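You operate a simulated robot arm through the tools that you are given. There is no shell and no other tool.

The job below is to be done with a simulated two-armed robot. You get a single attempt, and the scene is never put back.

TASK
Trim the 28 and 5 volt supplies back to their figures.
Fine: set the meter knob to each in turn and bring it within one part in a hundred; meter knob off at the end. Leave the other controls.

It is judged by the outcome, as a careful person would: the job done as asked, and still so three seconds after it is handed in. It fails if anything else is knocked over, pushed out of place, dropped, spilled or broken.

THE ROBOT
Two 7-joint arms with two-finger parallel grippers on one trunk that stands fixed in place. Base frame: the origin is at the foot of the trunk, x ahead of it, y to its left, z up. Units: mm, rad, N and s.
The left shoulder is at [50, 158, 1183], the right one opposite. With the tool pointing down near the work surface each hand reaches from about 100 to 640 mm from the base axis, measured 20 degrees to its own side. Payload 3.91 kg a hand.
The TCP of each hand is the grasp point between the finger pads, 30 mm short of the fingertips. In the tool frame z runs along the fingers and y along their closing line. Largest opening 110 mm; finger width 20, thickness 10; the body of the gripper, 48 by 112 mm, starts 55 mm behind the TCP.
Orientation is that of the tool frame in the base frame, as a unit quaternion [w, x, y, z]. With the fingers straight down and closing along the base's y, the tool's x points along the base's -x, its y along +y and its z along -z.

THE INTERFACE
- The arms move only by the tool move_arm. It takes "left_steps", "right_steps" or both (then of equal length, played together; a hand with none holds still); each is a list of rows, each a list of 2 entries, a list of its own where there are three numbers: the shift along the base's x, y, z in units of 40 mm (1.0 is 40 mm), then the turn, a rotation vector about the base's x, y, z in units of 5 degrees (1.0 is 5 degrees). In form: [[[tx, ty, tz], [wx, wy, wz]], ...]. A call has 1 to 20 rows; each row shifts and turns the commanded pose from where the row before left it. "left_grip" and "right_grip" are, for a hand that has rows, the opening, from 0 (shut) to 1 (fully open), set as the call begins (left out, the last holds). A call with a number of a shift or a turn outside -1 to 1 is refused whole. Each row takes 0.2 s and may step no farther than 50 mm and 0.15 rad from the row before; otherwise, or with a gripper value out of range, the whole call is refused. Where a pose cannot be reached the arm comes as near as it can. A force on the tool above 40 N (or 10 N above the force at the start of the call, whichever is more), or a blocked arm, ends the call early, and 0.2 s more pass. Each finger travels about 153 mm/s and halts on what it meets, pressing with about 31 N; the grip force reading is that of the motor and also rises with nothing between the fingers. The clock runs only during rows and for 0.2 s after the last one: add rows that do not move to give the fingers time. The reply holds the time, the measured pose of the TCP, the force on the tool along the base axes, the opening and the grip force, in the units named above and with some noise, with the torque about the TCP (base axes, N m) and any sound that the robot's microphone picked up, and new pictures: "pictures" is both (left out), scene, wrist or none (wrist: the cameras of the hands that moved).
- Cameras (640 x 400 px; columns grow to the right, rows downward): "scene" is now at [109.5, -48.7, 1386.4]; the picture's right is [-0.57, -0.82, 0.00], its down [0.09, -0.06, -0.99] and it looks along [0.82, -0.57, 0.11] (base axes); focal length 214 px, centre (320, 200). "left" rides on the left gripper at [72, -17, -103] in its tool frame; the picture's right is [0.23, 0.97, 0.00], its down [-0.76, 0.18, -0.62] and it looks along [-0.61, 0.14, 0.78] (tool axes); focal length 222 px, centre (320, 200). "right" rides on the right gripper at [72, 17, -103] in its tool frame; the picture's right is [-0.23, 0.97, 0.00], its down [-0.76, -0.18, -0.62] and it looks along [-0.61, -0.14, 0.78] (tool axes); focal length 222 px, centre (320, 200). There is no depth. A picture from a camera that has moved, and an enlarged one, comes with that camera's place and axes in the base frame and with its lens.
- lift_body(by): slides the trunk up (or, below 0, down) by that many mm; the arms and the scene camera ride with it, the base frame stays. It gives what a move gives, with no picture.
- pan_tilt(pan, tilt): turns the head with the scene camera to pan (to the left, within 1.396 rad either way) and tilt (down, from -0.506 to 1.204), counted from straight ahead of the robot. It gives what a move gives, and a new picture of the scene camera.
- enlarge(camera, box): a new picture of the part [left, top, right, bottom] of that camera's present view, enlarged. No time passes.
- finish_job(): hands the job in; it is judged then, once.

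Places have to be worked out from the pictures, the camera data and where the tool is seen. Open the grippers and draw the arms clear of the work before you hand the job in, unless the task says otherwise.

The tools are called after "Request:" as a command line: name --argument value ..., lists and objects as JSON in quotes. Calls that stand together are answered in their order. move_arm: Moves the arms, as the interface text tells. Its arguments: {"type":"object","properties":{"left_steps":{"type":"array","items":{"type":"array"}},"left_grip":{"type":"number"},"right_steps":{"type":"array","items":{"type":"array"}},"right_grip":{"type":"number"},"pictures":{"type":"string","enum":["both","scene","wrist","none"]}},"required":[]} The other tools are called the same way: lift_body (by) slides the trunk up or down; pan_tilt (pan, tilt) turns the head that bears the scene camera; enlarge (camera, box) takes an enlarged picture of a part of a camera's view; finish_job () hands the job in.

At the start:

```text
clock: 0.0
left_eef_pos: [274.0, -52.0, 1374.8]
left_orientation: [0.0, 0.0, 1.0, -0.001]
left_force: [-0.2, 0.4, -0.5]
left_torque: [-0.02, -0.01, 0.01]
left_opening: 109.8
left_grip_force: 0.0
right_eef_pos: [280.1, -289.5, 1375.4]
right_orientation: [0.0, 0.0, 1.0, 0.0]
right_force: [-0.4, -0.3, 0.5]
right_torque: [0.01, 0.0, -0.05]
right_opening: 110.1
right_grip_force: 0.1
trunk travel left (down, up): [-425.0, 57.0]
head pan, tilt: [-0.607, -0.113]
```

scene: 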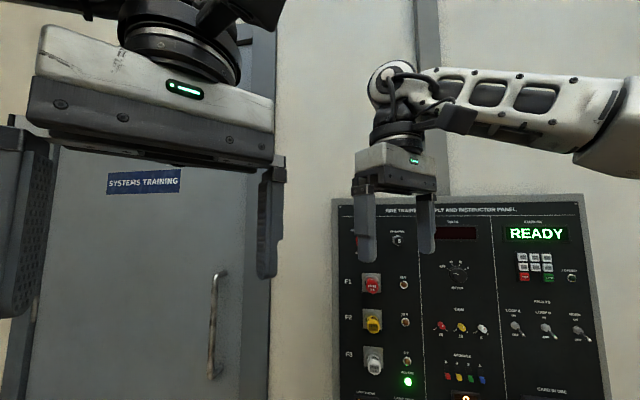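
right: 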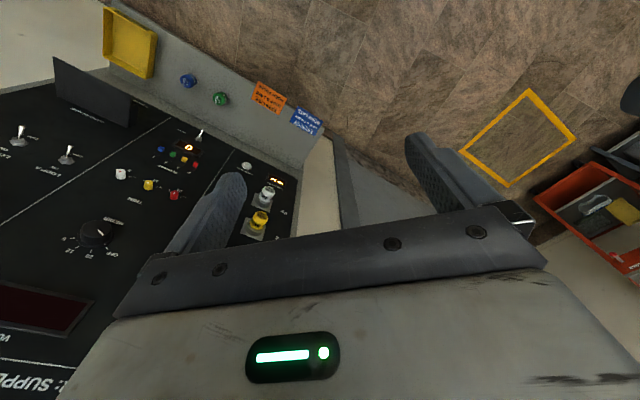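
left: 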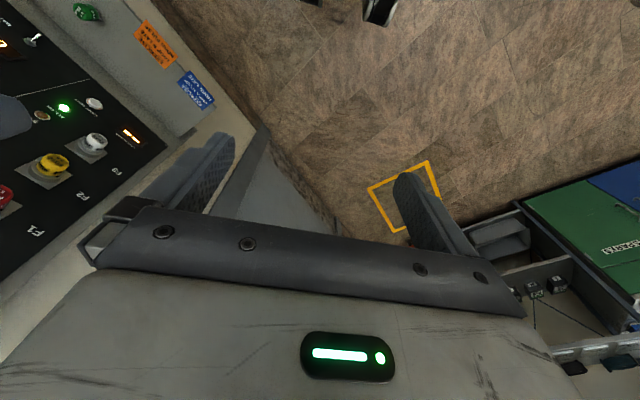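

The panel is in front and to the right, partly hidden by the right hand. I'll turn the head down and toward the panel to see it better.

Request:
pan_tilt --pan -0.85 --tilt 0.25

Request:
enlarge --camera "scene" --box '[320, 180, 620, 400]'

```text
clock: 0.8
left_eef_pos: [274.1, -52.4, 1375.5]
left_orientation: [-0.001, 0.0, 1.0, 0.0]
left_force: [-0.3, -0.1, 0.1]
left_torque: [0.0, 0.01, 0.0]
left_opening: 109.9
left_grip_force: 0.0
right_eef_pos: [281.5, -290.4, 1375.3]
right_orientation: [0.0, 0.0, 1.0, 0.0]
right_force: [-0.4, 0.0, -0.4]
right_torque: [0.0, 0.0, 0.01]
right_opening: 110.0
right_grip_force: 0.1
trunk travel left (down, up): [-425.0, 57.0]
head pan, tilt: [-0.85, 0.25]
camera scene: at [100.1, -69.4, 1353.5], right [-0.75, -0.66, 0.0], down [-0.16, 0.18, -0.97], along [0.64, -0.73, -0.25], focal length 214 px, centre (320, 200)
```

scene: 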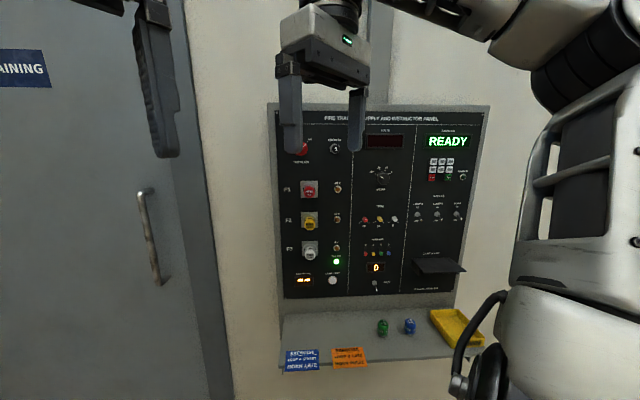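

```text
1.82 times, centred on (470, 290) of scene
camera zoom: at [100.1, -69.4, 1353.5], right [-0.75, -0.66, 0.0], down [-0.16, 0.18, -0.97], along [0.64, -0.73, -0.25], focal length 390 px, centre (47, 36)
```

zoom: 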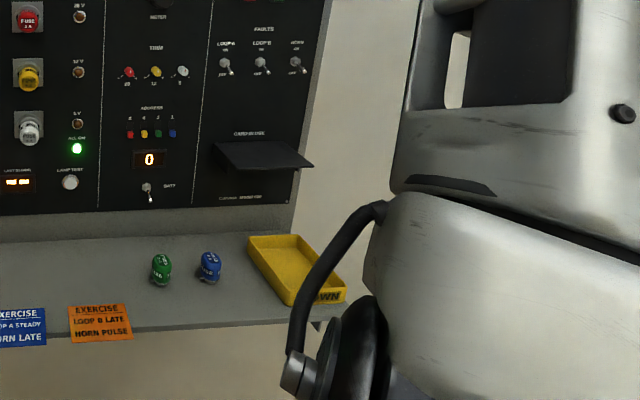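

The panel is now in view. I'll enlarge its sections to read the labels.

Request:
enlarge --camera "scene" --box '[350, 120, 420, 164]'

Request:
enlarge --camera "scene" --box '[350, 155, 414, 195]'

Request:
enlarge --camera "scene" --box '[350, 200, 414, 240]'

Request:
enlarge --camera "scene" --box '[270, 100, 500, 300]'

Request:
enlarge --camera "right" --box '[0, 130, 220, 270]'

```text
9.09 times, centred on (385, 142) of scene
camera zoom: at [100.1, -69.4, 1353.5], right [-0.75, -0.66, 0.0], down [-0.16, 0.18, -0.97], along [0.64, -0.73, -0.25], focal length 1950 px, centre (-271, 727)
```

zoom: 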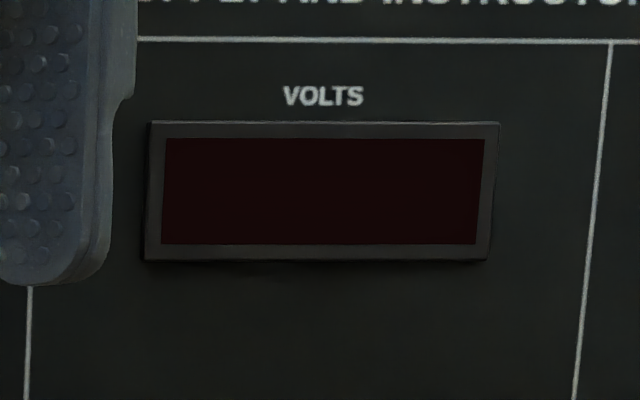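

```text
10.00 times, centred on (382, 175) of scene
camera zoom: at [100.1, -69.4, 1353.5], right [-0.75, -0.66, 0.0], down [-0.16, 0.18, -0.97], along [0.64, -0.73, -0.25], focal length 2145 px, centre (-300, 450)
```

zoom: 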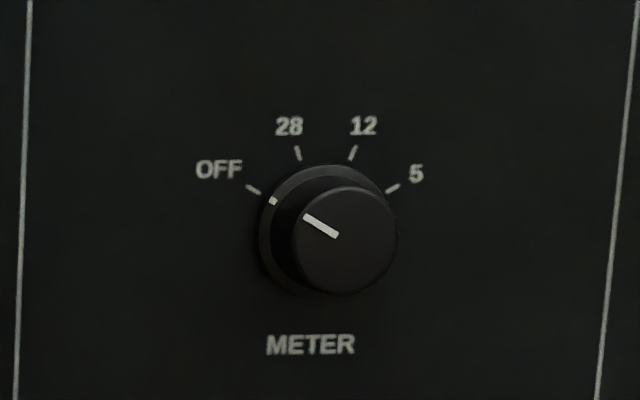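

```text
10.00 times, centred on (382, 220) of scene
camera zoom: at [100.1, -69.4, 1353.5], right [-0.75, -0.66, 0.0], down [-0.16, 0.18, -0.97], along [0.64, -0.73, -0.25], focal length 2145 px, centre (-300, 0)
```

zoom: 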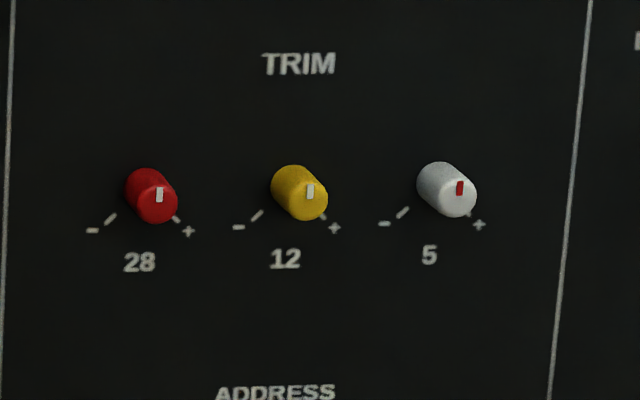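

```text
2.00 times, centred on (385, 200) of scene
camera zoom: at [100.1, -69.4, 1353.5], right [-0.75, -0.66, 0.0], down [-0.16, 0.18, -0.97], along [0.64, -0.73, -0.25], focal length 429 px, centre (190, 200)
```

zoom: 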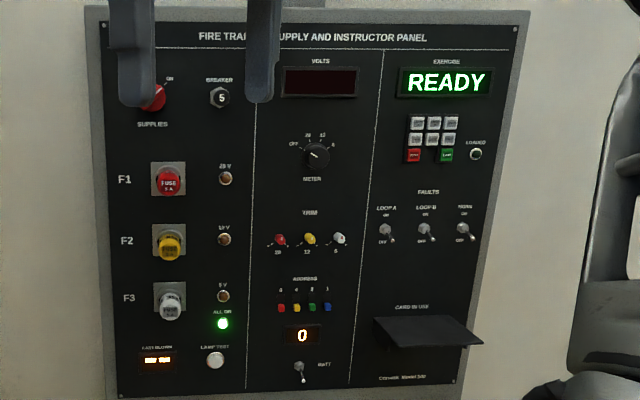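

```text
2.86 times, centred on (110, 200) of right
camera zoom: at [207.1, -273.0, 1477.9], right [0.23, 0.97, 0.0], down [0.76, -0.18, 0.62], along [0.61, -0.14, -0.78], focal length 635 px, centre (920, 200)
```

zoom: 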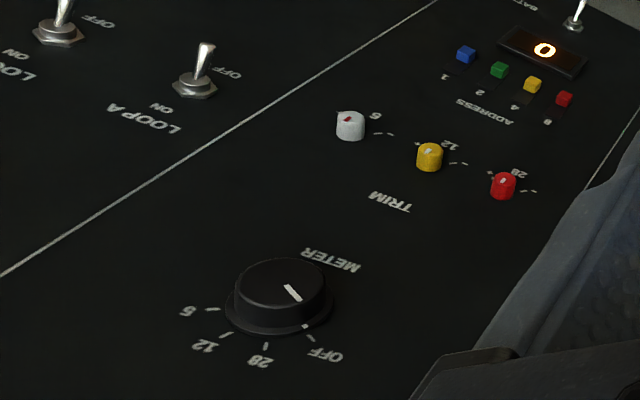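

The meter knob is at about [362, -630, 1265] and the trim knobs at about z=1147, on a vertical panel facing roughly 45° to the robot. I'll enlarge a few more areas so I can pin the panel plane down accurately.

Request:
enlarge --camera "right" --box '[220, 150, 320, 250]'

Request:
enlarge --camera "right" --box '[0, 100, 160, 200]'

Request:
enlarge --camera "scene" --box '[280, 195, 376, 255]'

Request:
enlarge --camera "scene" --box '[400, 180, 480, 230]'

Request:
enlarge --camera "scene" --box '[280, 235, 480, 360]'

Request:
enlarge --camera "left" --box '[0, 60, 176, 240]'

```text
4.00 times, centred on (270, 200) of right
camera zoom: at [207.1, -273.0, 1477.9], right [0.23, 0.97, 0.0], down [0.76, -0.18, 0.62], along [0.61, -0.14, -0.78], focal length 888 px, centre (520, 200)
```

zoom: 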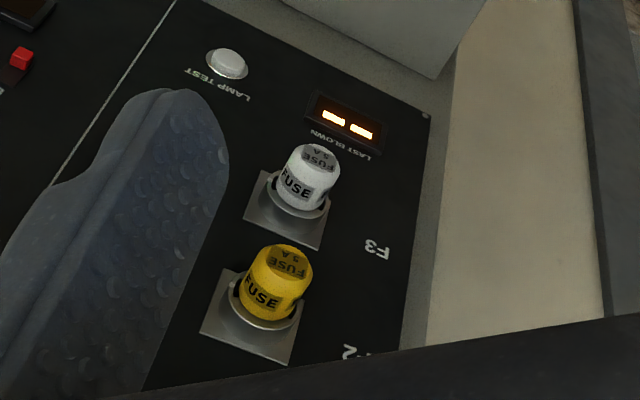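

```text
4.00 times, centred on (80, 150) of right
camera zoom: at [207.1, -273.0, 1477.9], right [0.23, 0.97, 0.0], down [0.76, -0.18, 0.62], along [0.61, -0.14, -0.78], focal length 888 px, centre (1280, 400)
```

zoom: 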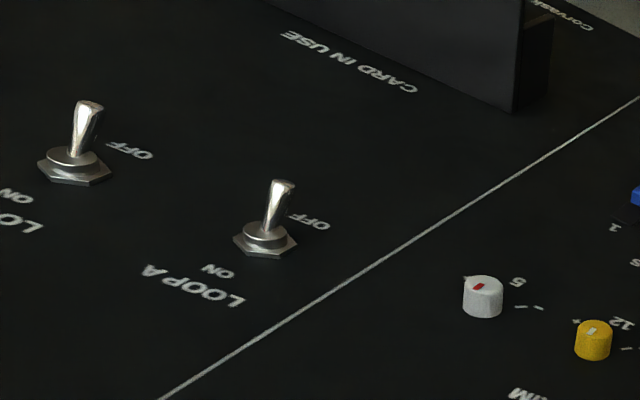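

```text
6.67 times, centred on (328, 225) of scene
camera zoom: at [100.1, -69.4, 1353.5], right [-0.75, -0.66, 0.0], down [-0.16, 0.18, -0.97], along [0.64, -0.73, -0.25], focal length 1430 px, centre (267, 33)
```

zoom: 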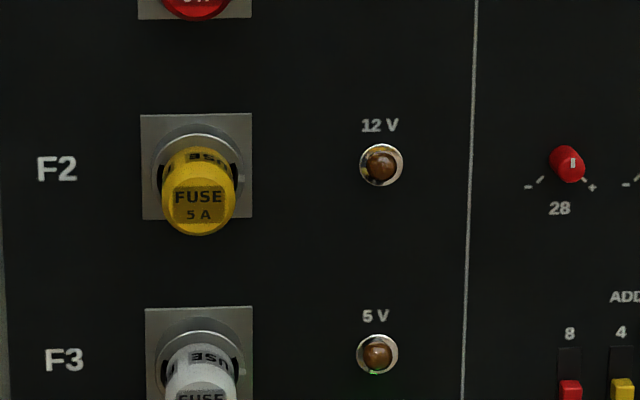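

```text
8.00 times, centred on (440, 205) of scene
camera zoom: at [100.1, -69.4, 1353.5], right [-0.75, -0.66, 0.0], down [-0.16, 0.18, -0.97], along [0.64, -0.73, -0.25], focal length 1716 px, centre (-640, 160)
```

zoom: 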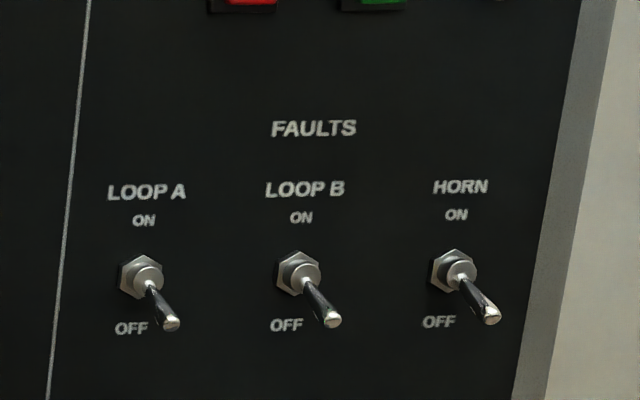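

```text
3.20 times, centred on (380, 298) of scene
camera zoom: at [100.1, -69.4, 1353.5], right [-0.75, -0.66, 0.0], down [-0.16, 0.18, -0.97], along [0.64, -0.73, -0.25], focal length 686 px, centre (128, -112)
```

zoom: 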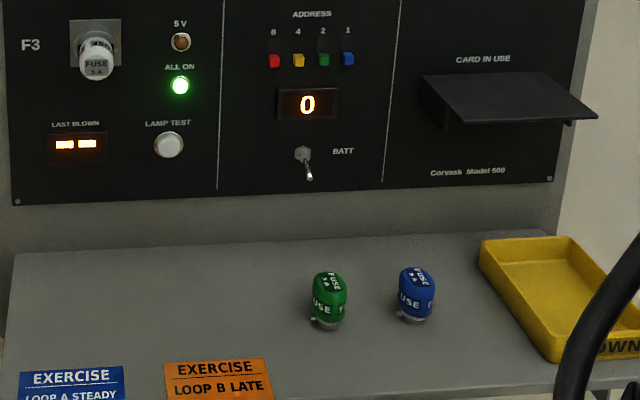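

```text
2.22 times, centred on (88, 150) of left
camera zoom: at [203.4, -68.9, 1479.5], right [-0.23, 0.97, 0.0], down [0.76, 0.18, 0.62], along [0.61, 0.14, -0.78], focal length 494 px, centre (836, 311)
```

zoom: 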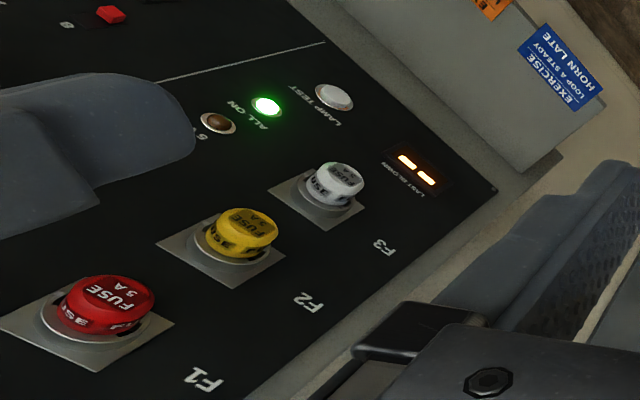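

The plane works out at roughly yaw -45° and about 705 mm from the base axis along its normal. I'll move the right hand right and lower while turning it 45°, so it stays clear of the head before I pitch it forward.

Request:
move_arm --right_steps '[[[0.025, -0.5, -0.264], [0, 0, -1]], [[0.025, -0.5, -0.264], [0, 0, -1]], [[0.025, -0.5, -0.264], [0, 0, -1]], [[0.025, -0.5, -0.264], [0, 0, -1]], [[0.025, -0.5, -0.264], [0, 0, -1]], [[0.025, -0.5, -0.264], [0, 0, -1]], [[0.025, -0.5, -0.264], [0, 0, -1]], [[0.025, -0.5, -0.264], [0, 0, -1]], [[0.025, -0.5, -0.264], [0, 0, -1]]]' --right_grip 0.6 --pictures "both"

```text
clock: 2.8
left_eef_pos: [274.7, -51.9, 1374.6]
left_orientation: [-0.001, 0.0, 1.0, -0.001]
left_force: [0.5, -0.2, -0.2]
left_torque: [0.03, -0.03, -0.01]
left_opening: 109.9
left_grip_force: 0.1
right_eef_pos: [289.0, -472.3, 1280.5]
right_orientation: [0.001, 0.383, 0.924, 0.0]
right_force: [-0.5, 0.5, 0.6]
right_torque: [0.01, 0.01, 0.0]
right_opening: 65.9
right_grip_force: 0.1
trunk travel left (down, up): [-425.0, 57.0]
head pan, tilt: [-0.85, 0.25]
camera scene: at [100.1, -69.9, 1353.4], right [-0.75, -0.66, 0.0], down [-0.16, 0.19, -0.97], along [0.64, -0.73, -0.25], focal length 214 px, centre (320, 200)
camera right: at [249.4, -407.0, 1383.5], right [0.85, 0.53, 0.0], down [0.41, -0.66, 0.62], along [0.33, -0.53, -0.78], focal length 222 px, centre (320, 200)
```

scene: 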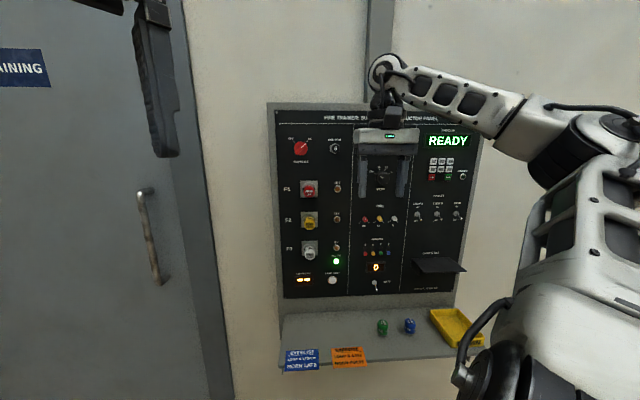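
right: 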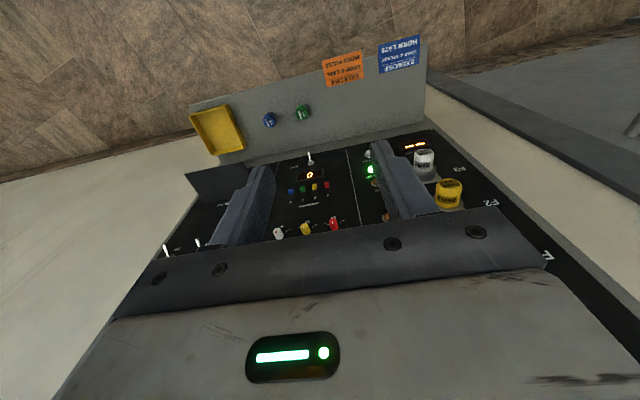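

The hand is yawed cleanly, about 167 mm from the panel. Next I'll pitch the tool forward about the panel's horizontal while easing towards the meter knob, in two halves.

Request:
move_arm --right_steps '[[[-0.0115, -0.152, -0.029], [-0.979, -0.979, 0]], [[-0.0115, -0.152, -0.029], [-0.979, -0.979, 0]], [[-0.0115, -0.152, -0.029], [-0.979, -0.979, 0]], [[-0.0115, -0.152, -0.029], [-0.979, -0.979, 0]], [[-0.0115, -0.152, -0.029], [-0.979, -0.979, 0]], [[-0.0115, -0.152, -0.029], [-0.979, -0.979, 0]], [[-0.0115, -0.152, -0.029], [-0.979, -0.979, 0]]]' --pictures "both"

```text
clock: 4.4
left_eef_pos: [274.3, -52.7, 1376.1]
left_orientation: [0.0, 0.0, 1.0, -0.001]
left_force: [0.4, 0.3, -0.3]
left_torque: [-0.02, -0.02, 0.01]
left_opening: 110.2
left_grip_force: 0.1
right_eef_pos: [284.7, -513.2, 1272.4]
right_orientation: [0.379, 0.349, 0.843, -0.156]
right_force: [-0.7, 0.5, 0.2]
right_torque: [0.0, 0.0, -0.01]
right_opening: 66.0
right_grip_force: 0.0
trunk travel left (down, up): [-425.0, 57.0]
head pan, tilt: [-0.85, 0.25]
camera scene: at [99.8, -69.4, 1353.4], right [-0.75, -0.66, 0.0], down [-0.16, 0.19, -0.97], along [0.64, -0.73, -0.25], focal length 214 px, centre (320, 200)
camera right: at [208.0, -412.2, 1285.4], right [0.8, 0.58, 0.17], down [-0.1, -0.15, 0.98], along [0.6, -0.8, -0.06], focal length 222 px, centre (320, 200)
```

scene: 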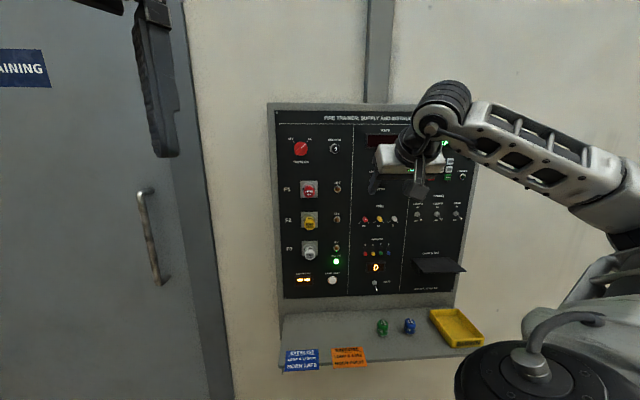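
right: 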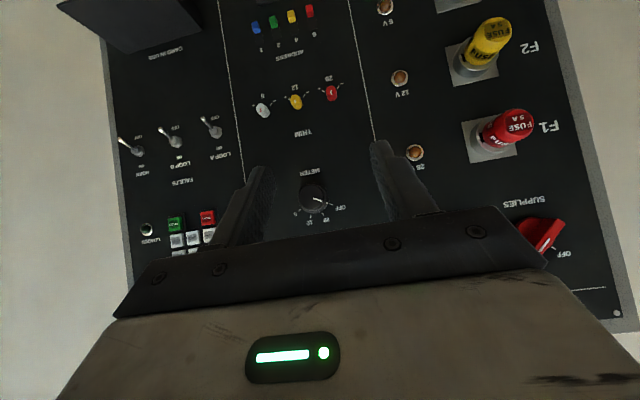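

Pitching goes well, and the wrist camera shows the panel clearly with the meter knob between the fingers. I'll finish the remaining pitch.

Request:
move_arm --right_steps '[[[-0.0115, -0.152, -0.029], [-0.979, -0.979, 0]], [[-0.0115, -0.152, -0.029], [-0.979, -0.979, 0]], [[-0.0115, -0.152, -0.029], [-0.979, -0.979, 0]], [[-0.0115, -0.152, -0.029], [-0.979, -0.979, 0]], [[-0.0115, -0.152, -0.029], [-0.979, -0.979, 0]], [[-0.0115, -0.152, -0.029], [-0.979, -0.979, 0]]]' --pictures "both"

```text
clock: 5.8
left_eef_pos: [274.8, -53.1, 1375.1]
left_orientation: [0.0, 0.0, 1.0, 0.0]
left_force: [-0.2, 0.6, 0.2]
left_torque: [0.01, -0.01, 0.0]
left_opening: 110.1
left_grip_force: 0.0
right_eef_pos: [282.3, -547.9, 1263.1]
right_orientation: [0.653, 0.271, 0.654, -0.269]
right_force: [0.4, 0.4, -0.4]
right_torque: [0.0, 0.02, 0.0]
right_opening: 66.0
right_grip_force: 0.0
trunk travel left (down, up): [-425.0, 57.0]
head pan, tilt: [-0.85, 0.25]
camera scene: at [100.0, -69.7, 1353.4], right [-0.75, -0.66, 0.0], down [-0.16, 0.19, -0.97], along [0.64, -0.73, -0.25], focal length 214 px, centre (320, 200)
camera right: at [220.7, -463.7, 1190.5], right [0.69, 0.69, 0.23], down [-0.57, 0.31, 0.76], along [0.45, -0.65, 0.61], focal length 222 px, centre (320, 200)
```

scene: 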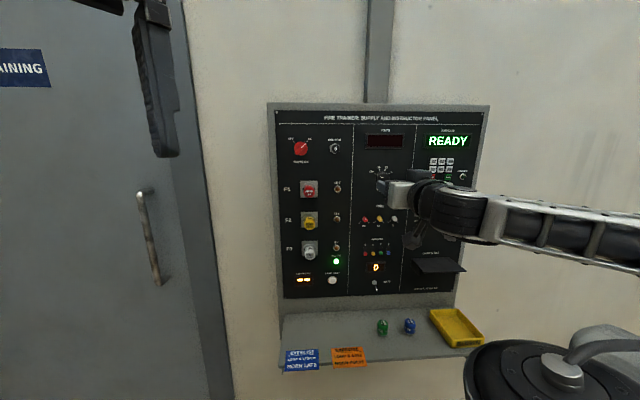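
right: 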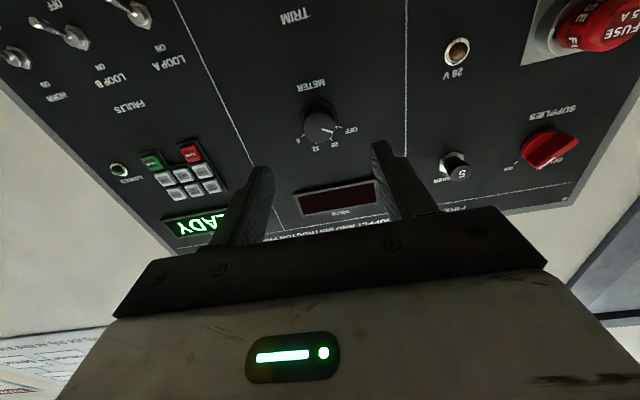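

Both cameras now see what I need: the scene view has the VOLTS display unobstructed, and the wrist view has the meter knob. I'll enlarge both for exact positions.

Request:
enlarge --camera "right" --box '[240, 70, 400, 170]'

Request:
enlarge --camera "right" --box '[400, 20, 640, 170]'

Request:
enlarge --camera "right" --box '[0, 0, 240, 150]'

Request:
enlarge --camera "scene" --box '[350, 120, 430, 240]'

```text
4.00 times, centred on (320, 120) of right
camera zoom: at [220.7, -463.7, 1190.5], right [0.69, 0.69, 0.23], down [-0.57, 0.31, 0.76], along [0.45, -0.65, 0.61], focal length 888 px, centre (320, 520)
```

zoom: 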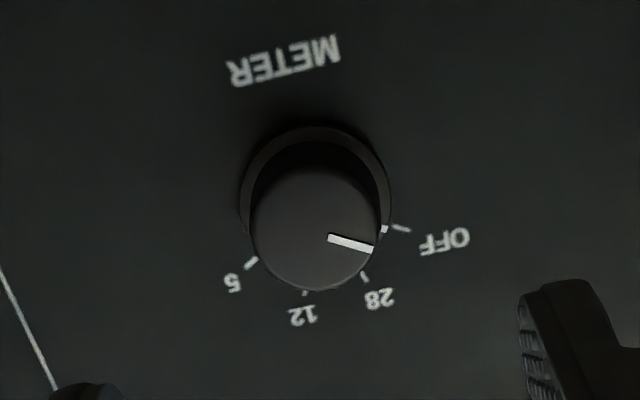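

```text
2.67 times, centred on (520, 95) of right
camera zoom: at [220.7, -463.7, 1190.5], right [0.69, 0.69, 0.23], down [-0.57, 0.31, 0.76], along [0.45, -0.65, 0.61], focal length 592 px, centre (-213, 480)
```

zoom: 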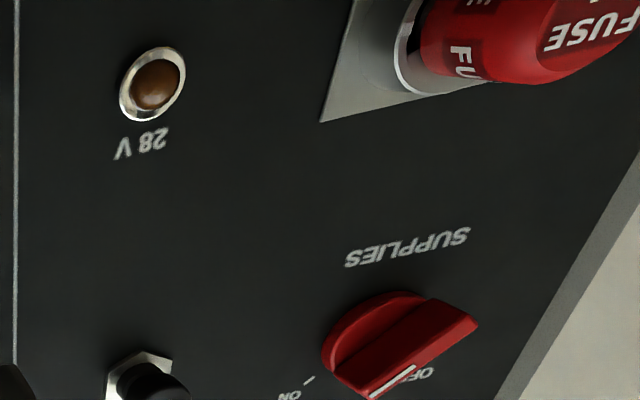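

```text
2.67 times, centred on (120, 75) of right
camera zoom: at [220.7, -463.7, 1190.5], right [0.69, 0.69, 0.23], down [-0.57, 0.31, 0.76], along [0.45, -0.65, 0.61], focal length 592 px, centre (853, 533)
```

zoom: 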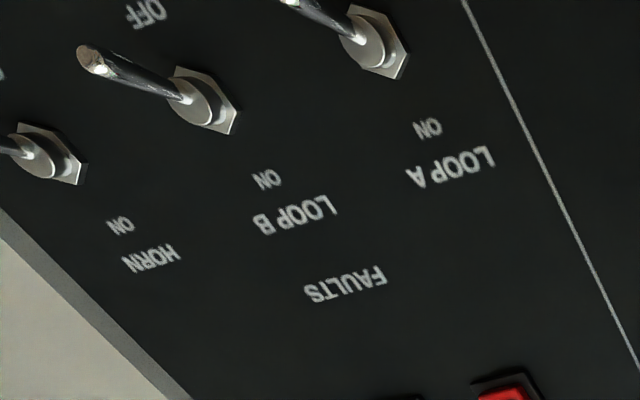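

```text
3.33 times, centred on (390, 180) of scene
camera zoom: at [100.0, -69.7, 1353.4], right [-0.75, -0.66, 0.0], down [-0.16, 0.19, -0.97], along [0.64, -0.73, -0.25], focal length 715 px, centre (87, 267)
```

zoom: 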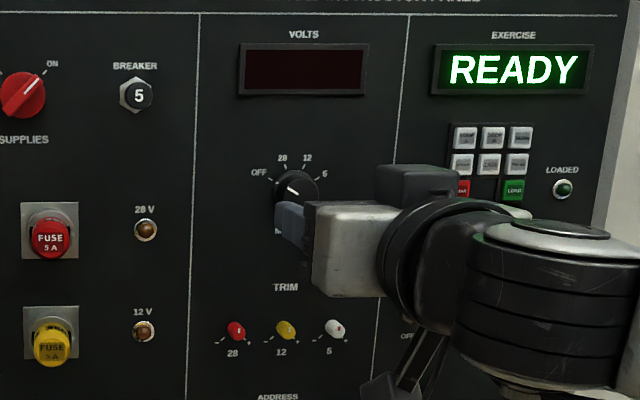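

The knob axis lines up with the tool axis to within about 1 mm sideways, and the panel normal looks parallel to the tool. I'll advance 40 mm and re-measure depth from how the knob shifts in the wrist view.

Request:
move_arm --right_steps '[[[0.225, -0.245, 0], [0, 0, 0]], [[0.235, -0.245, 0], [0, 0, 0]], [[0.235, -0.235, 0], [0, 0, 0]], [[0, 0, 0], [0, 0, 0]]]' --pictures "wrist"

Request:
enlarge --camera "right" --box '[240, 70, 400, 170]'

Request:
enlarge --camera "scene" --box '[350, 140, 430, 190]'

```text
clock: 6.8
left_eef_pos: [273.5, -51.8, 1375.2]
left_orientation: [-0.001, 0.0, 1.0, -0.001]
left_force: [0.6, -0.3, 0.2]
left_torque: [-0.02, 0.01, -0.02]
left_opening: 109.9
left_grip_force: 0.1
right_eef_pos: [310.6, -578.4, 1264.1]
right_orientation: [0.653, 0.271, 0.653, -0.271]
right_force: [0.2, 0.0, 0.3]
right_torque: [0.0, 0.01, -0.01]
right_opening: 66.0
right_grip_force: 0.1
trunk travel left (down, up): [-425.0, 57.0]
head pan, tilt: [-0.85, 0.25]
camera right: at [249.2, -492.8, 1191.3], right [0.69, 0.69, 0.23], down [-0.57, 0.31, 0.76], along [0.45, -0.65, 0.61], focal length 222 px, centre (320, 200)
```

right: 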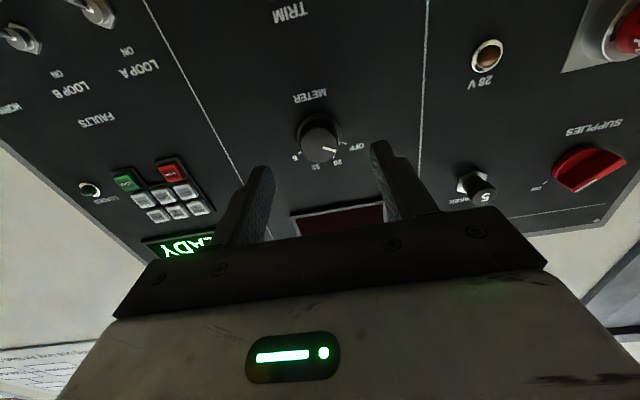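

```text
4.00 times, centred on (320, 120) of right
camera zoom: at [249.2, -492.8, 1191.3], right [0.69, 0.69, 0.23], down [-0.57, 0.31, 0.76], along [0.45, -0.65, 0.61], focal length 888 px, centre (320, 520)
```

zoom: 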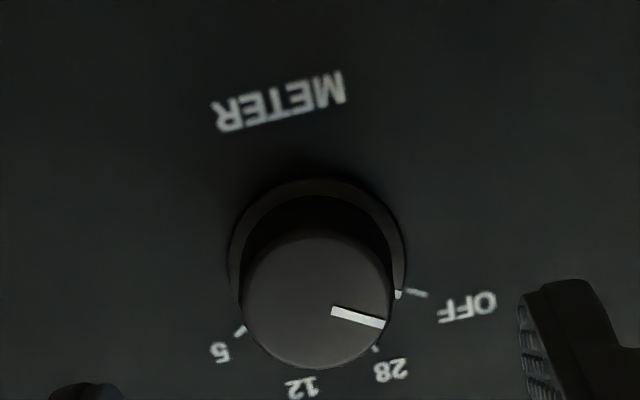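

```text
8.00 times, centred on (390, 165) of scene
camera zoom: at [99.9, -69.4, 1353.4], right [-0.75, -0.66, 0.0], down [-0.16, 0.19, -0.97], along [0.64, -0.73, -0.25], focal length 1716 px, centre (-240, 480)
```

zoom: 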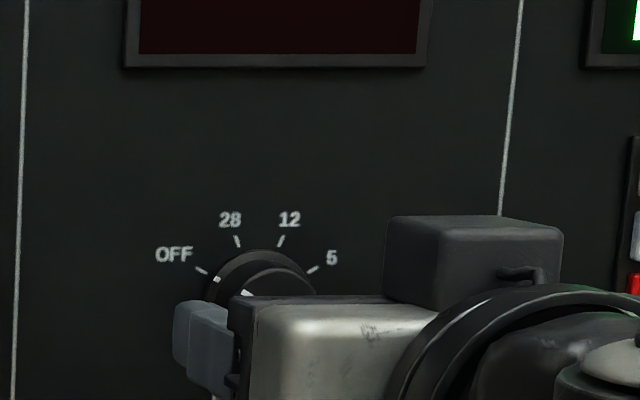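

Triangulation now puts the knob's front about 57 mm ahead of the TCP and the panel about 86 mm ahead, at z≈1265. I'll advance another 30 mm and check again before going deeper.

Request:
move_arm --right_steps '[[[0.17, -0.18, 0.008], [0, 0, 0]], [[0.175, -0.18, 0.008], [0, 0, 0]], [[0.175, -0.18, 0.008], [0, 0, 0]], [[0, 0, 0], [0, 0, 0]]]' --pictures "wrist"

Request:
enlarge --camera "right" --box '[200, 70, 440, 220]'

Request:
enlarge --camera "scene" --box '[350, 140, 430, 190]'

```text
clock: 7.8
left_eef_pos: [275.1, -52.8, 1374.5]
left_orientation: [0.0, 0.0, 1.0, -0.002]
left_force: [0.4, 0.6, 0.3]
left_torque: [-0.02, 0.01, 0.0]
left_opening: 109.9
left_grip_force: 0.2
right_eef_pos: [332.6, -600.8, 1266.3]
right_orientation: [0.652, 0.271, 0.654, -0.27]
right_force: [0.2, 0.0, -0.6]
right_torque: [-0.04, -0.02, 0.01]
right_opening: 65.9
right_grip_force: 0.1
trunk travel left (down, up): [-425.0, 57.0]
head pan, tilt: [-0.85, 0.25]
camera right: at [269.7, -514.7, 1192.8], right [0.69, 0.69, 0.23], down [-0.57, 0.31, 0.76], along [0.45, -0.65, 0.61], focal length 222 px, centre (320, 200)
```

right: 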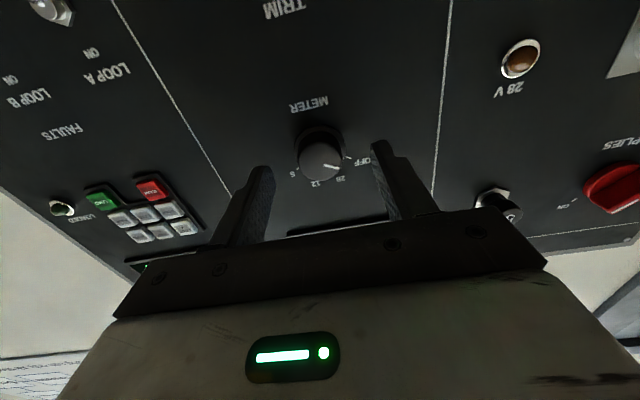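

```text
2.67 times, centred on (320, 145) of right
camera zoom: at [269.7, -514.7, 1192.8], right [0.69, 0.69, 0.23], down [-0.57, 0.31, 0.76], along [0.45, -0.65, 0.61], focal length 592 px, centre (320, 347)
```

zoom: 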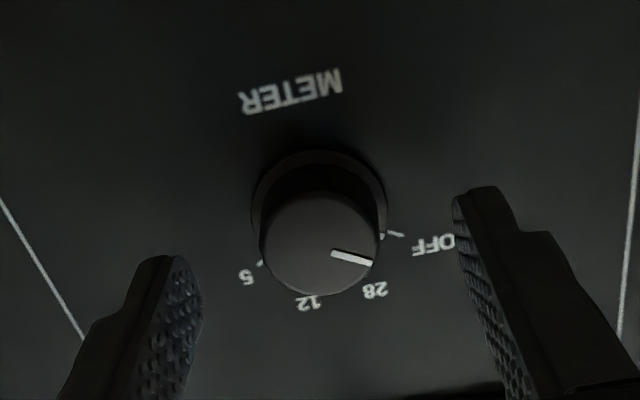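

```text
8.00 times, centred on (390, 165) of scene
camera zoom: at [100.0, -69.4, 1353.4], right [-0.75, -0.66, 0.0], down [-0.16, 0.19, -0.97], along [0.64, -0.73, -0.25], focal length 1716 px, centre (-240, 480)
```

zoom: 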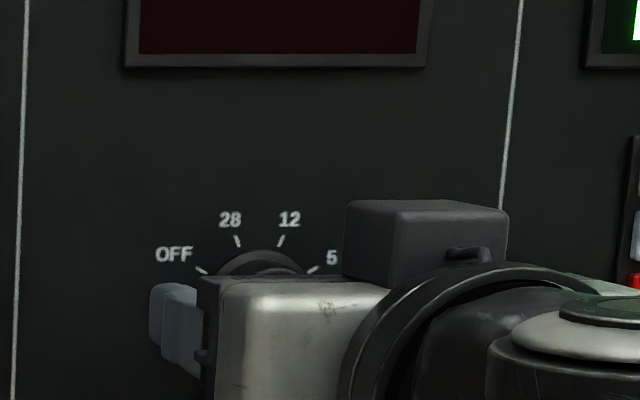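

The fingertips are now about 5 mm past the knob's front face and straddle it evenly. I'll go 10 mm deeper and close on the knob.

Request:
move_arm --right_steps '[[[0.088, -0.088, -0.01], [0, 0, 0]], [[0.089, -0.089, -0.01], [0, 0, 0]], [[0, 0, 0], [0, 0, 0]]]' --pictures "wrist"

Request:
enlarge --camera "right" --box '[200, 70, 440, 220]'

```text
clock: 8.6
left_eef_pos: [275.3, -52.7, 1375.0]
left_orientation: [0.0, 0.0, 1.0, 0.0]
left_force: [-0.1, -0.6, 0.1]
left_torque: [0.02, 0.0, 0.03]
left_opening: 109.9
left_grip_force: 0.0
right_eef_pos: [338.8, -607.8, 1264.9]
right_orientation: [0.652, 0.271, 0.654, -0.271]
right_force: [0.1, -0.5, -0.5]
right_torque: [0.0, -0.02, 0.0]
right_opening: 66.1
right_grip_force: 0.2
trunk travel left (down, up): [-425.0, 57.0]
head pan, tilt: [-0.85, 0.25]
camera right: at [276.5, -522.0, 1191.7], right [0.69, 0.69, 0.23], down [-0.57, 0.31, 0.76], along [0.45, -0.65, 0.61], focal length 222 px, centre (320, 200)
```

right: 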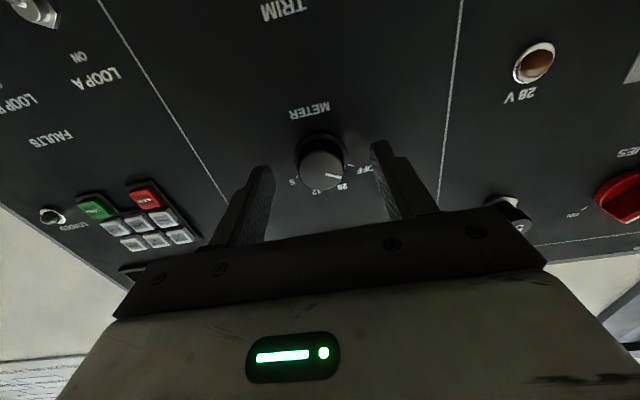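

```text
2.67 times, centred on (320, 145) of right
camera zoom: at [276.5, -522.0, 1191.7], right [0.69, 0.69, 0.23], down [-0.57, 0.31, 0.76], along [0.45, -0.65, 0.61], focal length 592 px, centre (320, 347)
```

zoom: 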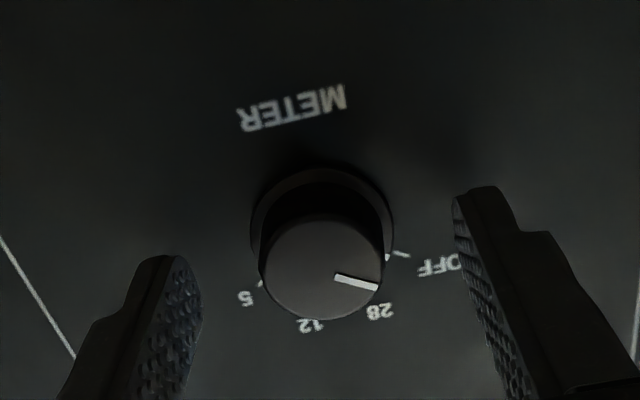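

Centred within a millimetre, with tips a few mm off the panel. I'll back off 3 mm for safety and close on the knob.

Request:
move_arm --right_steps '[[[-0.05, 0.05, 0], [0, 0, 0]], [[0, 0, 0], [0, 0, 0]], [[0, 0, 0], [0, 0, 0]]]' --right_grip 0.15 --pictures "wrist"

Request:
enlarge --camera "right" --box '[200, 70, 440, 220]'

```text
clock: 9.4
left_eef_pos: [275.9, -53.2, 1374.1]
left_orientation: [-0.001, 0.0, 1.0, 0.0]
left_force: [0.6, -0.1, 0.3]
left_torque: [0.01, -0.02, -0.02]
left_opening: 110.0
left_grip_force: 0.1
right_eef_pos: [336.9, -605.8, 1263.9]
right_orientation: [0.654, 0.271, 0.653, -0.271]
right_force: [11.3, -11.8, 7.5]
right_torque: [0.13, 0.16, -0.05]
right_opening: 30.2
right_grip_force: 44.9
trunk travel left (down, up): [-425.0, 57.0]
head pan, tilt: [-0.85, 0.25]
camera right: at [276.2, -520.9, 1191.0], right [0.69, 0.69, 0.23], down [-0.57, 0.32, 0.76], along [0.45, -0.65, 0.61], focal length 222 px, centre (320, 200)
```

right: 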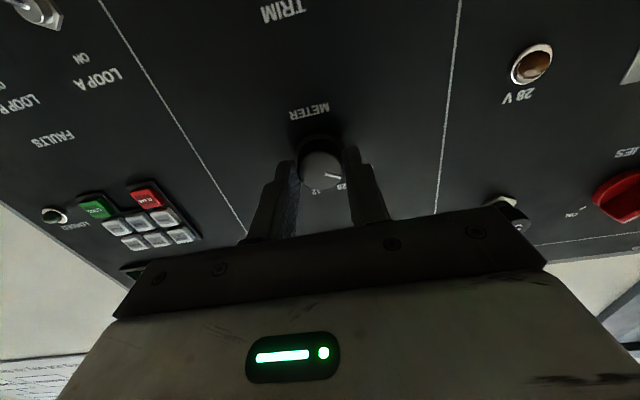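

```text
2.67 times, centred on (320, 145) of right
camera zoom: at [276.2, -520.9, 1191.0], right [0.69, 0.69, 0.23], down [-0.57, 0.32, 0.76], along [0.45, -0.65, 0.61], focal length 592 px, centre (320, 347)
```

zoom: 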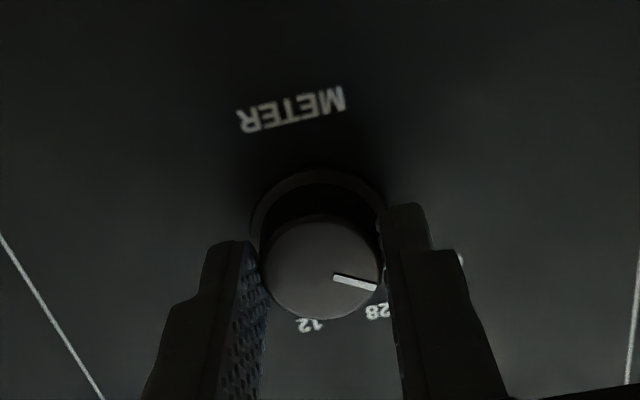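

The knob is gripped (30.2 mm), with about 16 N of axial pull left over from the back-off. I'll relieve that with a small forward nudge before turning.

Request:
move_arm --right_steps '[[[0.03, -0.03, 0.01], [0, 0, 0]], [[0, 0, 0], [0, 0, 0]]]' --pictures "none"

```text
clock: 10.0
left_eef_pos: [274.3, -53.1, 1374.8]
left_orientation: [0.0, 0.0, 1.0, 0.0]
left_force: [0.7, 0.1, 0.0]
left_torque: [-0.02, 0.03, -0.02]
left_opening: 110.1
left_grip_force: 0.1
right_eef_pos: [338.9, -607.8, 1263.4]
right_orientation: [0.652, 0.271, 0.654, -0.27]
right_force: [0.0, -4.2, 0.9]
right_torque: [-0.67, -0.66, -0.08]
right_opening: 30.0
right_grip_force: 44.9
trunk travel left (down, up): [-425.0, 57.0]
head pan, tilt: [-0.85, 0.25]
```

Forces are near zero. I'll turn the knob clockwise by 40° to the 28 position.

Request:
move_arm --right_steps '[[[0, 0, 0], [0.943, -0.943, 0]], [[0, 0, 0], [0.943, -0.943, 0]], [[0, 0, 0], [0.943, -0.943, 0]], [[0, 0, 0], [0.943, -0.943, 0]], [[0, 0, 0], [0.943, -0.943, 0]], [[0, 0, 0], [0.943, -0.943, 0]], [[0, 0, 0], [0, 0, 0]]]' --pictures "both"

Request:
enlarge --camera "scene" --box '[350, 120, 430, 190]'

Request:
enlarge --camera "right" --box '[200, 70, 440, 220]'

```text
clock: 11.6
left_eef_pos: [275.0, -52.0, 1374.3]
left_orientation: [0.0, 0.0, 1.0, 0.0]
left_force: [0.2, 0.0, -0.1]
left_torque: [-0.01, 0.01, 0.02]
left_opening: 110.0
left_grip_force: 0.1
right_eef_pos: [337.0, -606.3, 1264.1]
right_orientation: [0.706, 0.478, 0.522, -0.029]
right_force: [-0.2, 3.4, -1.6]
right_torque: [0.27, 0.28, 0.48]
right_opening: 30.2
right_grip_force: 44.8
trunk travel left (down, up): [-425.0, 57.0]
head pan, tilt: [-0.85, 0.25]
camera scene: at [100.2, -69.2, 1353.4], right [-0.75, -0.66, 0.0], down [-0.16, 0.19, -0.97], along [0.64, -0.73, -0.25], focal length 214 px, centre (320, 200)
camera right: at [306.3, -490.4, 1219.3], right [0.42, 0.42, 0.8], down [-0.88, -0.01, 0.47], along [0.2, -0.91, 0.37], focal length 222 px, centre (320, 200)
```

scene: 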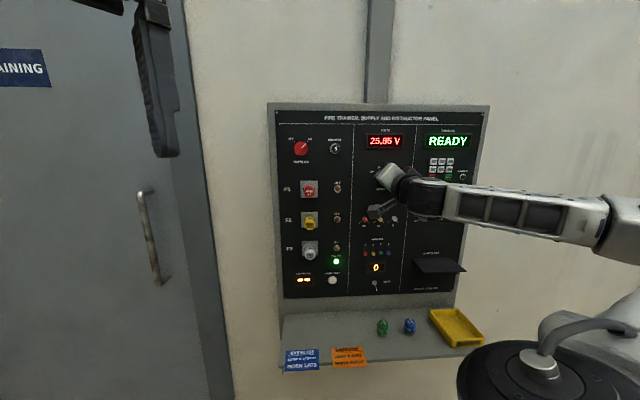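
right: 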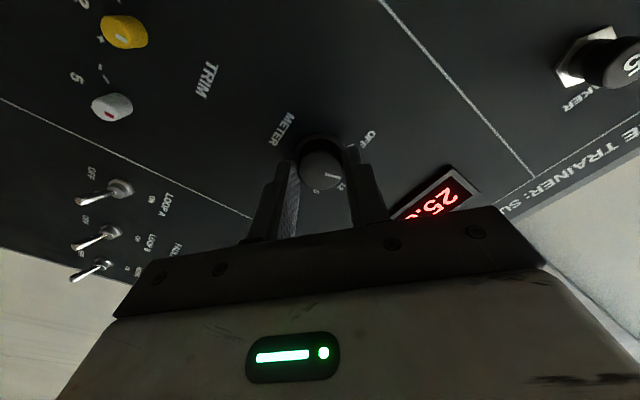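

```text
5.71 times, centred on (390, 155) of scene
camera zoom: at [100.2, -69.2, 1353.4], right [-0.75, -0.66, 0.0], down [-0.16, 0.19, -0.97], along [0.64, -0.73, -0.25], focal length 1226 px, centre (-80, 457)
```

zoom: 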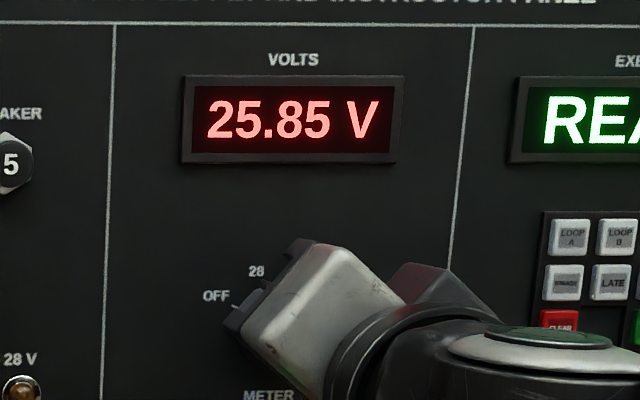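

```text
2.67 times, centred on (320, 145) of right
camera zoom: at [306.3, -490.4, 1219.3], right [0.42, 0.42, 0.8], down [-0.88, -0.01, 0.47], along [0.2, -0.91, 0.37], focal length 592 px, centre (320, 347)
```

zoom: 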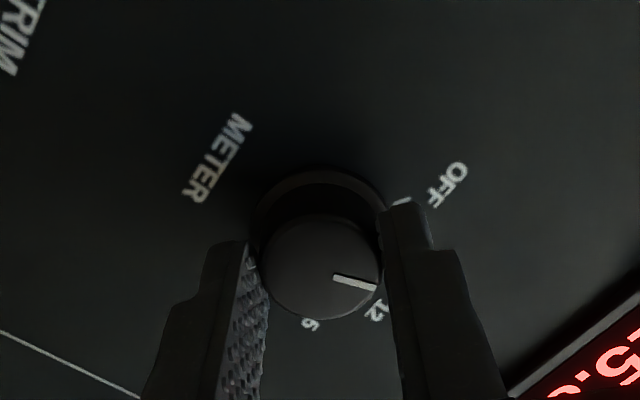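

The meter reads 25.85 V on the 28 position, so it has to come up to 27.72–28.28. I'll open the fingers without moving, then retreat straight back from the panel.

Request:
move_arm --right_steps '[[[0, 0, 0], [0, 0, 0]], [[0, 0, 0], [0, 0, 0]], [[-0.1, 0.1, 0], [0, 0, 0]], [[-0.3, 0.3, 0], [0, 0, 0]], [[-0.4, 0.4, 0], [0, 0, 0]], [[-0.4, 0.4, 0], [0, 0, 0]]]' --right_grip 0.55 --pictures "both"

Request:
enlarge --camera "scene" --box '[350, 120, 430, 190]'

```text
clock: 13.0
left_eef_pos: [274.9, -53.4, 1373.7]
left_orientation: [0.001, 0.0, 1.0, -0.001]
left_force: [0.3, 0.1, -0.4]
left_torque: [-0.03, 0.04, 0.0]
left_opening: 110.0
left_grip_force: 0.1
right_eef_pos: [289.0, -558.9, 1265.6]
right_orientation: [0.706, 0.478, 0.522, -0.03]
right_force: [0.1, 0.6, -0.7]
right_torque: [-0.01, 0.01, -0.02]
right_opening: 60.4
right_grip_force: 0.0
trunk travel left (down, up): [-425.0, 57.0]
head pan, tilt: [-0.85, 0.25]
camera scene: at [99.7, -69.2, 1353.5], right [-0.75, -0.66, 0.0], down [-0.16, 0.19, -0.97], along [0.64, -0.73, -0.25], focal length 214 px, centre (320, 200)
camera right: at [257.4, -442.8, 1220.5], right [0.42, 0.42, 0.8], down [-0.88, 0.0, 0.47], along [0.2, -0.91, 0.37], focal length 222 px, centre (320, 200)
```

scene: 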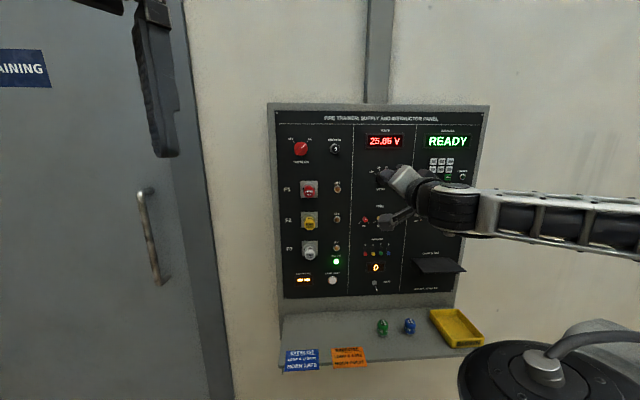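
right: 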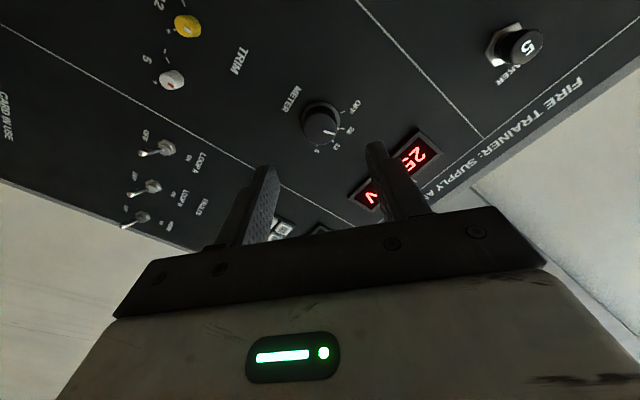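

```text
5.71 times, centred on (390, 155) of scene
camera zoom: at [99.7, -69.2, 1353.5], right [-0.75, -0.66, 0.0], down [-0.16, 0.19, -0.97], along [0.64, -0.73, -0.25], focal length 1226 px, centre (-80, 457)
```

zoom: 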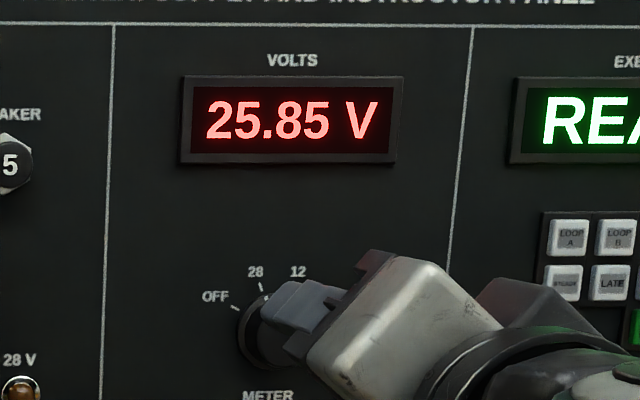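

The knob stayed on 28 after release. I'll roll the hand back (to 20° the other way, to leave turning range) while moving down and left to face the red 28 V trim.

Request:
move_arm --right_steps '[[[0.0967, 0.0756, -0.332], [-0.943, 0.943, 0]], [[0.0967, 0.0756, -0.332], [-0.943, 0.943, 0]], [[0.0967, 0.0756, -0.332], [-0.943, 0.943, 0]], [[0.0967, 0.0756, -0.332], [-0.943, 0.943, 0]], [[0.0967, 0.0756, -0.332], [-0.943, 0.943, 0]], [[0.0967, 0.0756, -0.332], [-0.943, 0.943, 0]], [[0.0967, 0.0756, -0.332], [-0.943, 0.943, 0]], [[0.0967, 0.0756, -0.332], [-0.943, 0.943, 0]], [[0.0967, 0.0756, -0.332], [-0.943, 0.943, 0]], [[0, 0, 0], [0, 0, 0]]]' --right_grip 0.4 --pictures "both"

Request:
enlarge --camera "right" --box '[240, 70, 400, 170]'

Request:
enlarge --camera "scene" --box '[340, 190, 436, 250]'

```text
clock: 15.2
left_eef_pos: [273.5, -52.3, 1374.7]
left_orientation: [0.0, 0.0, 1.0, -0.001]
left_force: [0.2, 0.1, 0.5]
left_torque: [0.01, 0.02, 0.01]
left_opening: 110.1
left_grip_force: 0.1
right_eef_pos: [274.4, -565.8, 1184.6]
right_orientation: [0.612, 0.201, 0.676, -0.358]
right_force: [-0.4, -0.2, -0.4]
right_torque: [0.01, 0.0, 0.0]
right_opening: 43.7
right_grip_force: 0.0
right hand out of reach, approached as far as the arm can: row 4, 5, 6, 7, 8, 9
trunk travel left (down, up): [-425.0, 57.0]
head pan, tilt: [-0.85, 0.25]
camera scene: at [100.0, -69.4, 1353.4], right [-0.75, -0.66, 0.0], down [-0.16, 0.19, -0.97], along [0.64, -0.73, -0.25], focal length 214 px, centre (320, 200)
camera right: at [204.8, -490.8, 1108.7], right [0.73, 0.68, -0.01], down [-0.42, 0.46, 0.78], along [0.54, -0.56, 0.63], focal length 222 px, centre (320, 200)
```

scene: 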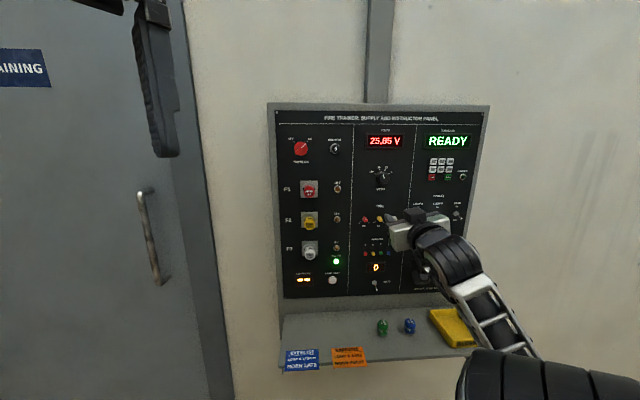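
right: 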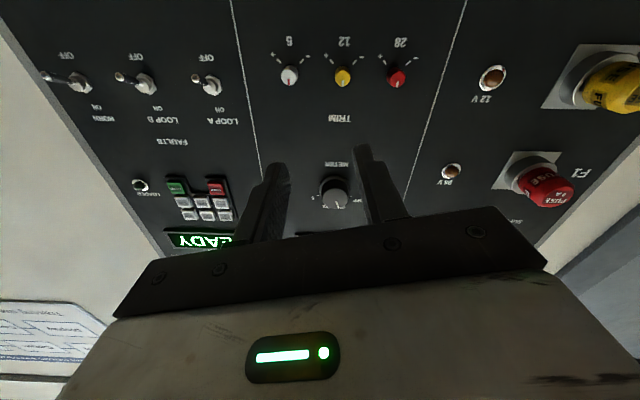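

```text
4.00 times, centred on (320, 120) of right
camera zoom: at [204.8, -490.8, 1108.7], right [0.73, 0.68, -0.01], down [-0.42, 0.46, 0.78], along [0.54, -0.56, 0.63], focal length 888 px, centre (320, 520)
```

zoom: 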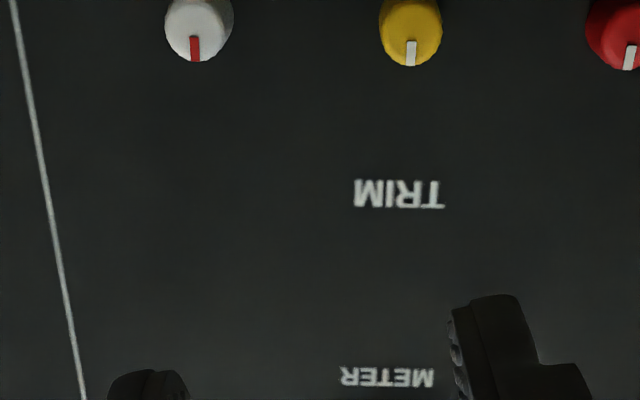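

```text
6.67 times, centred on (388, 220) of scene
camera zoom: at [100.0, -69.4, 1353.4], right [-0.75, -0.66, 0.0], down [-0.16, 0.19, -0.97], along [0.64, -0.73, -0.25], focal length 1430 px, centre (-133, 67)
```

zoom: 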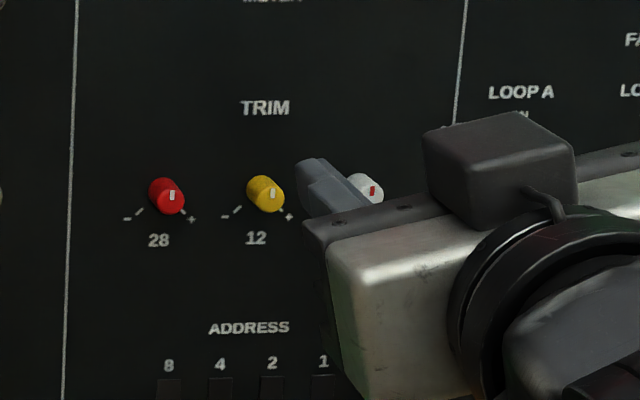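

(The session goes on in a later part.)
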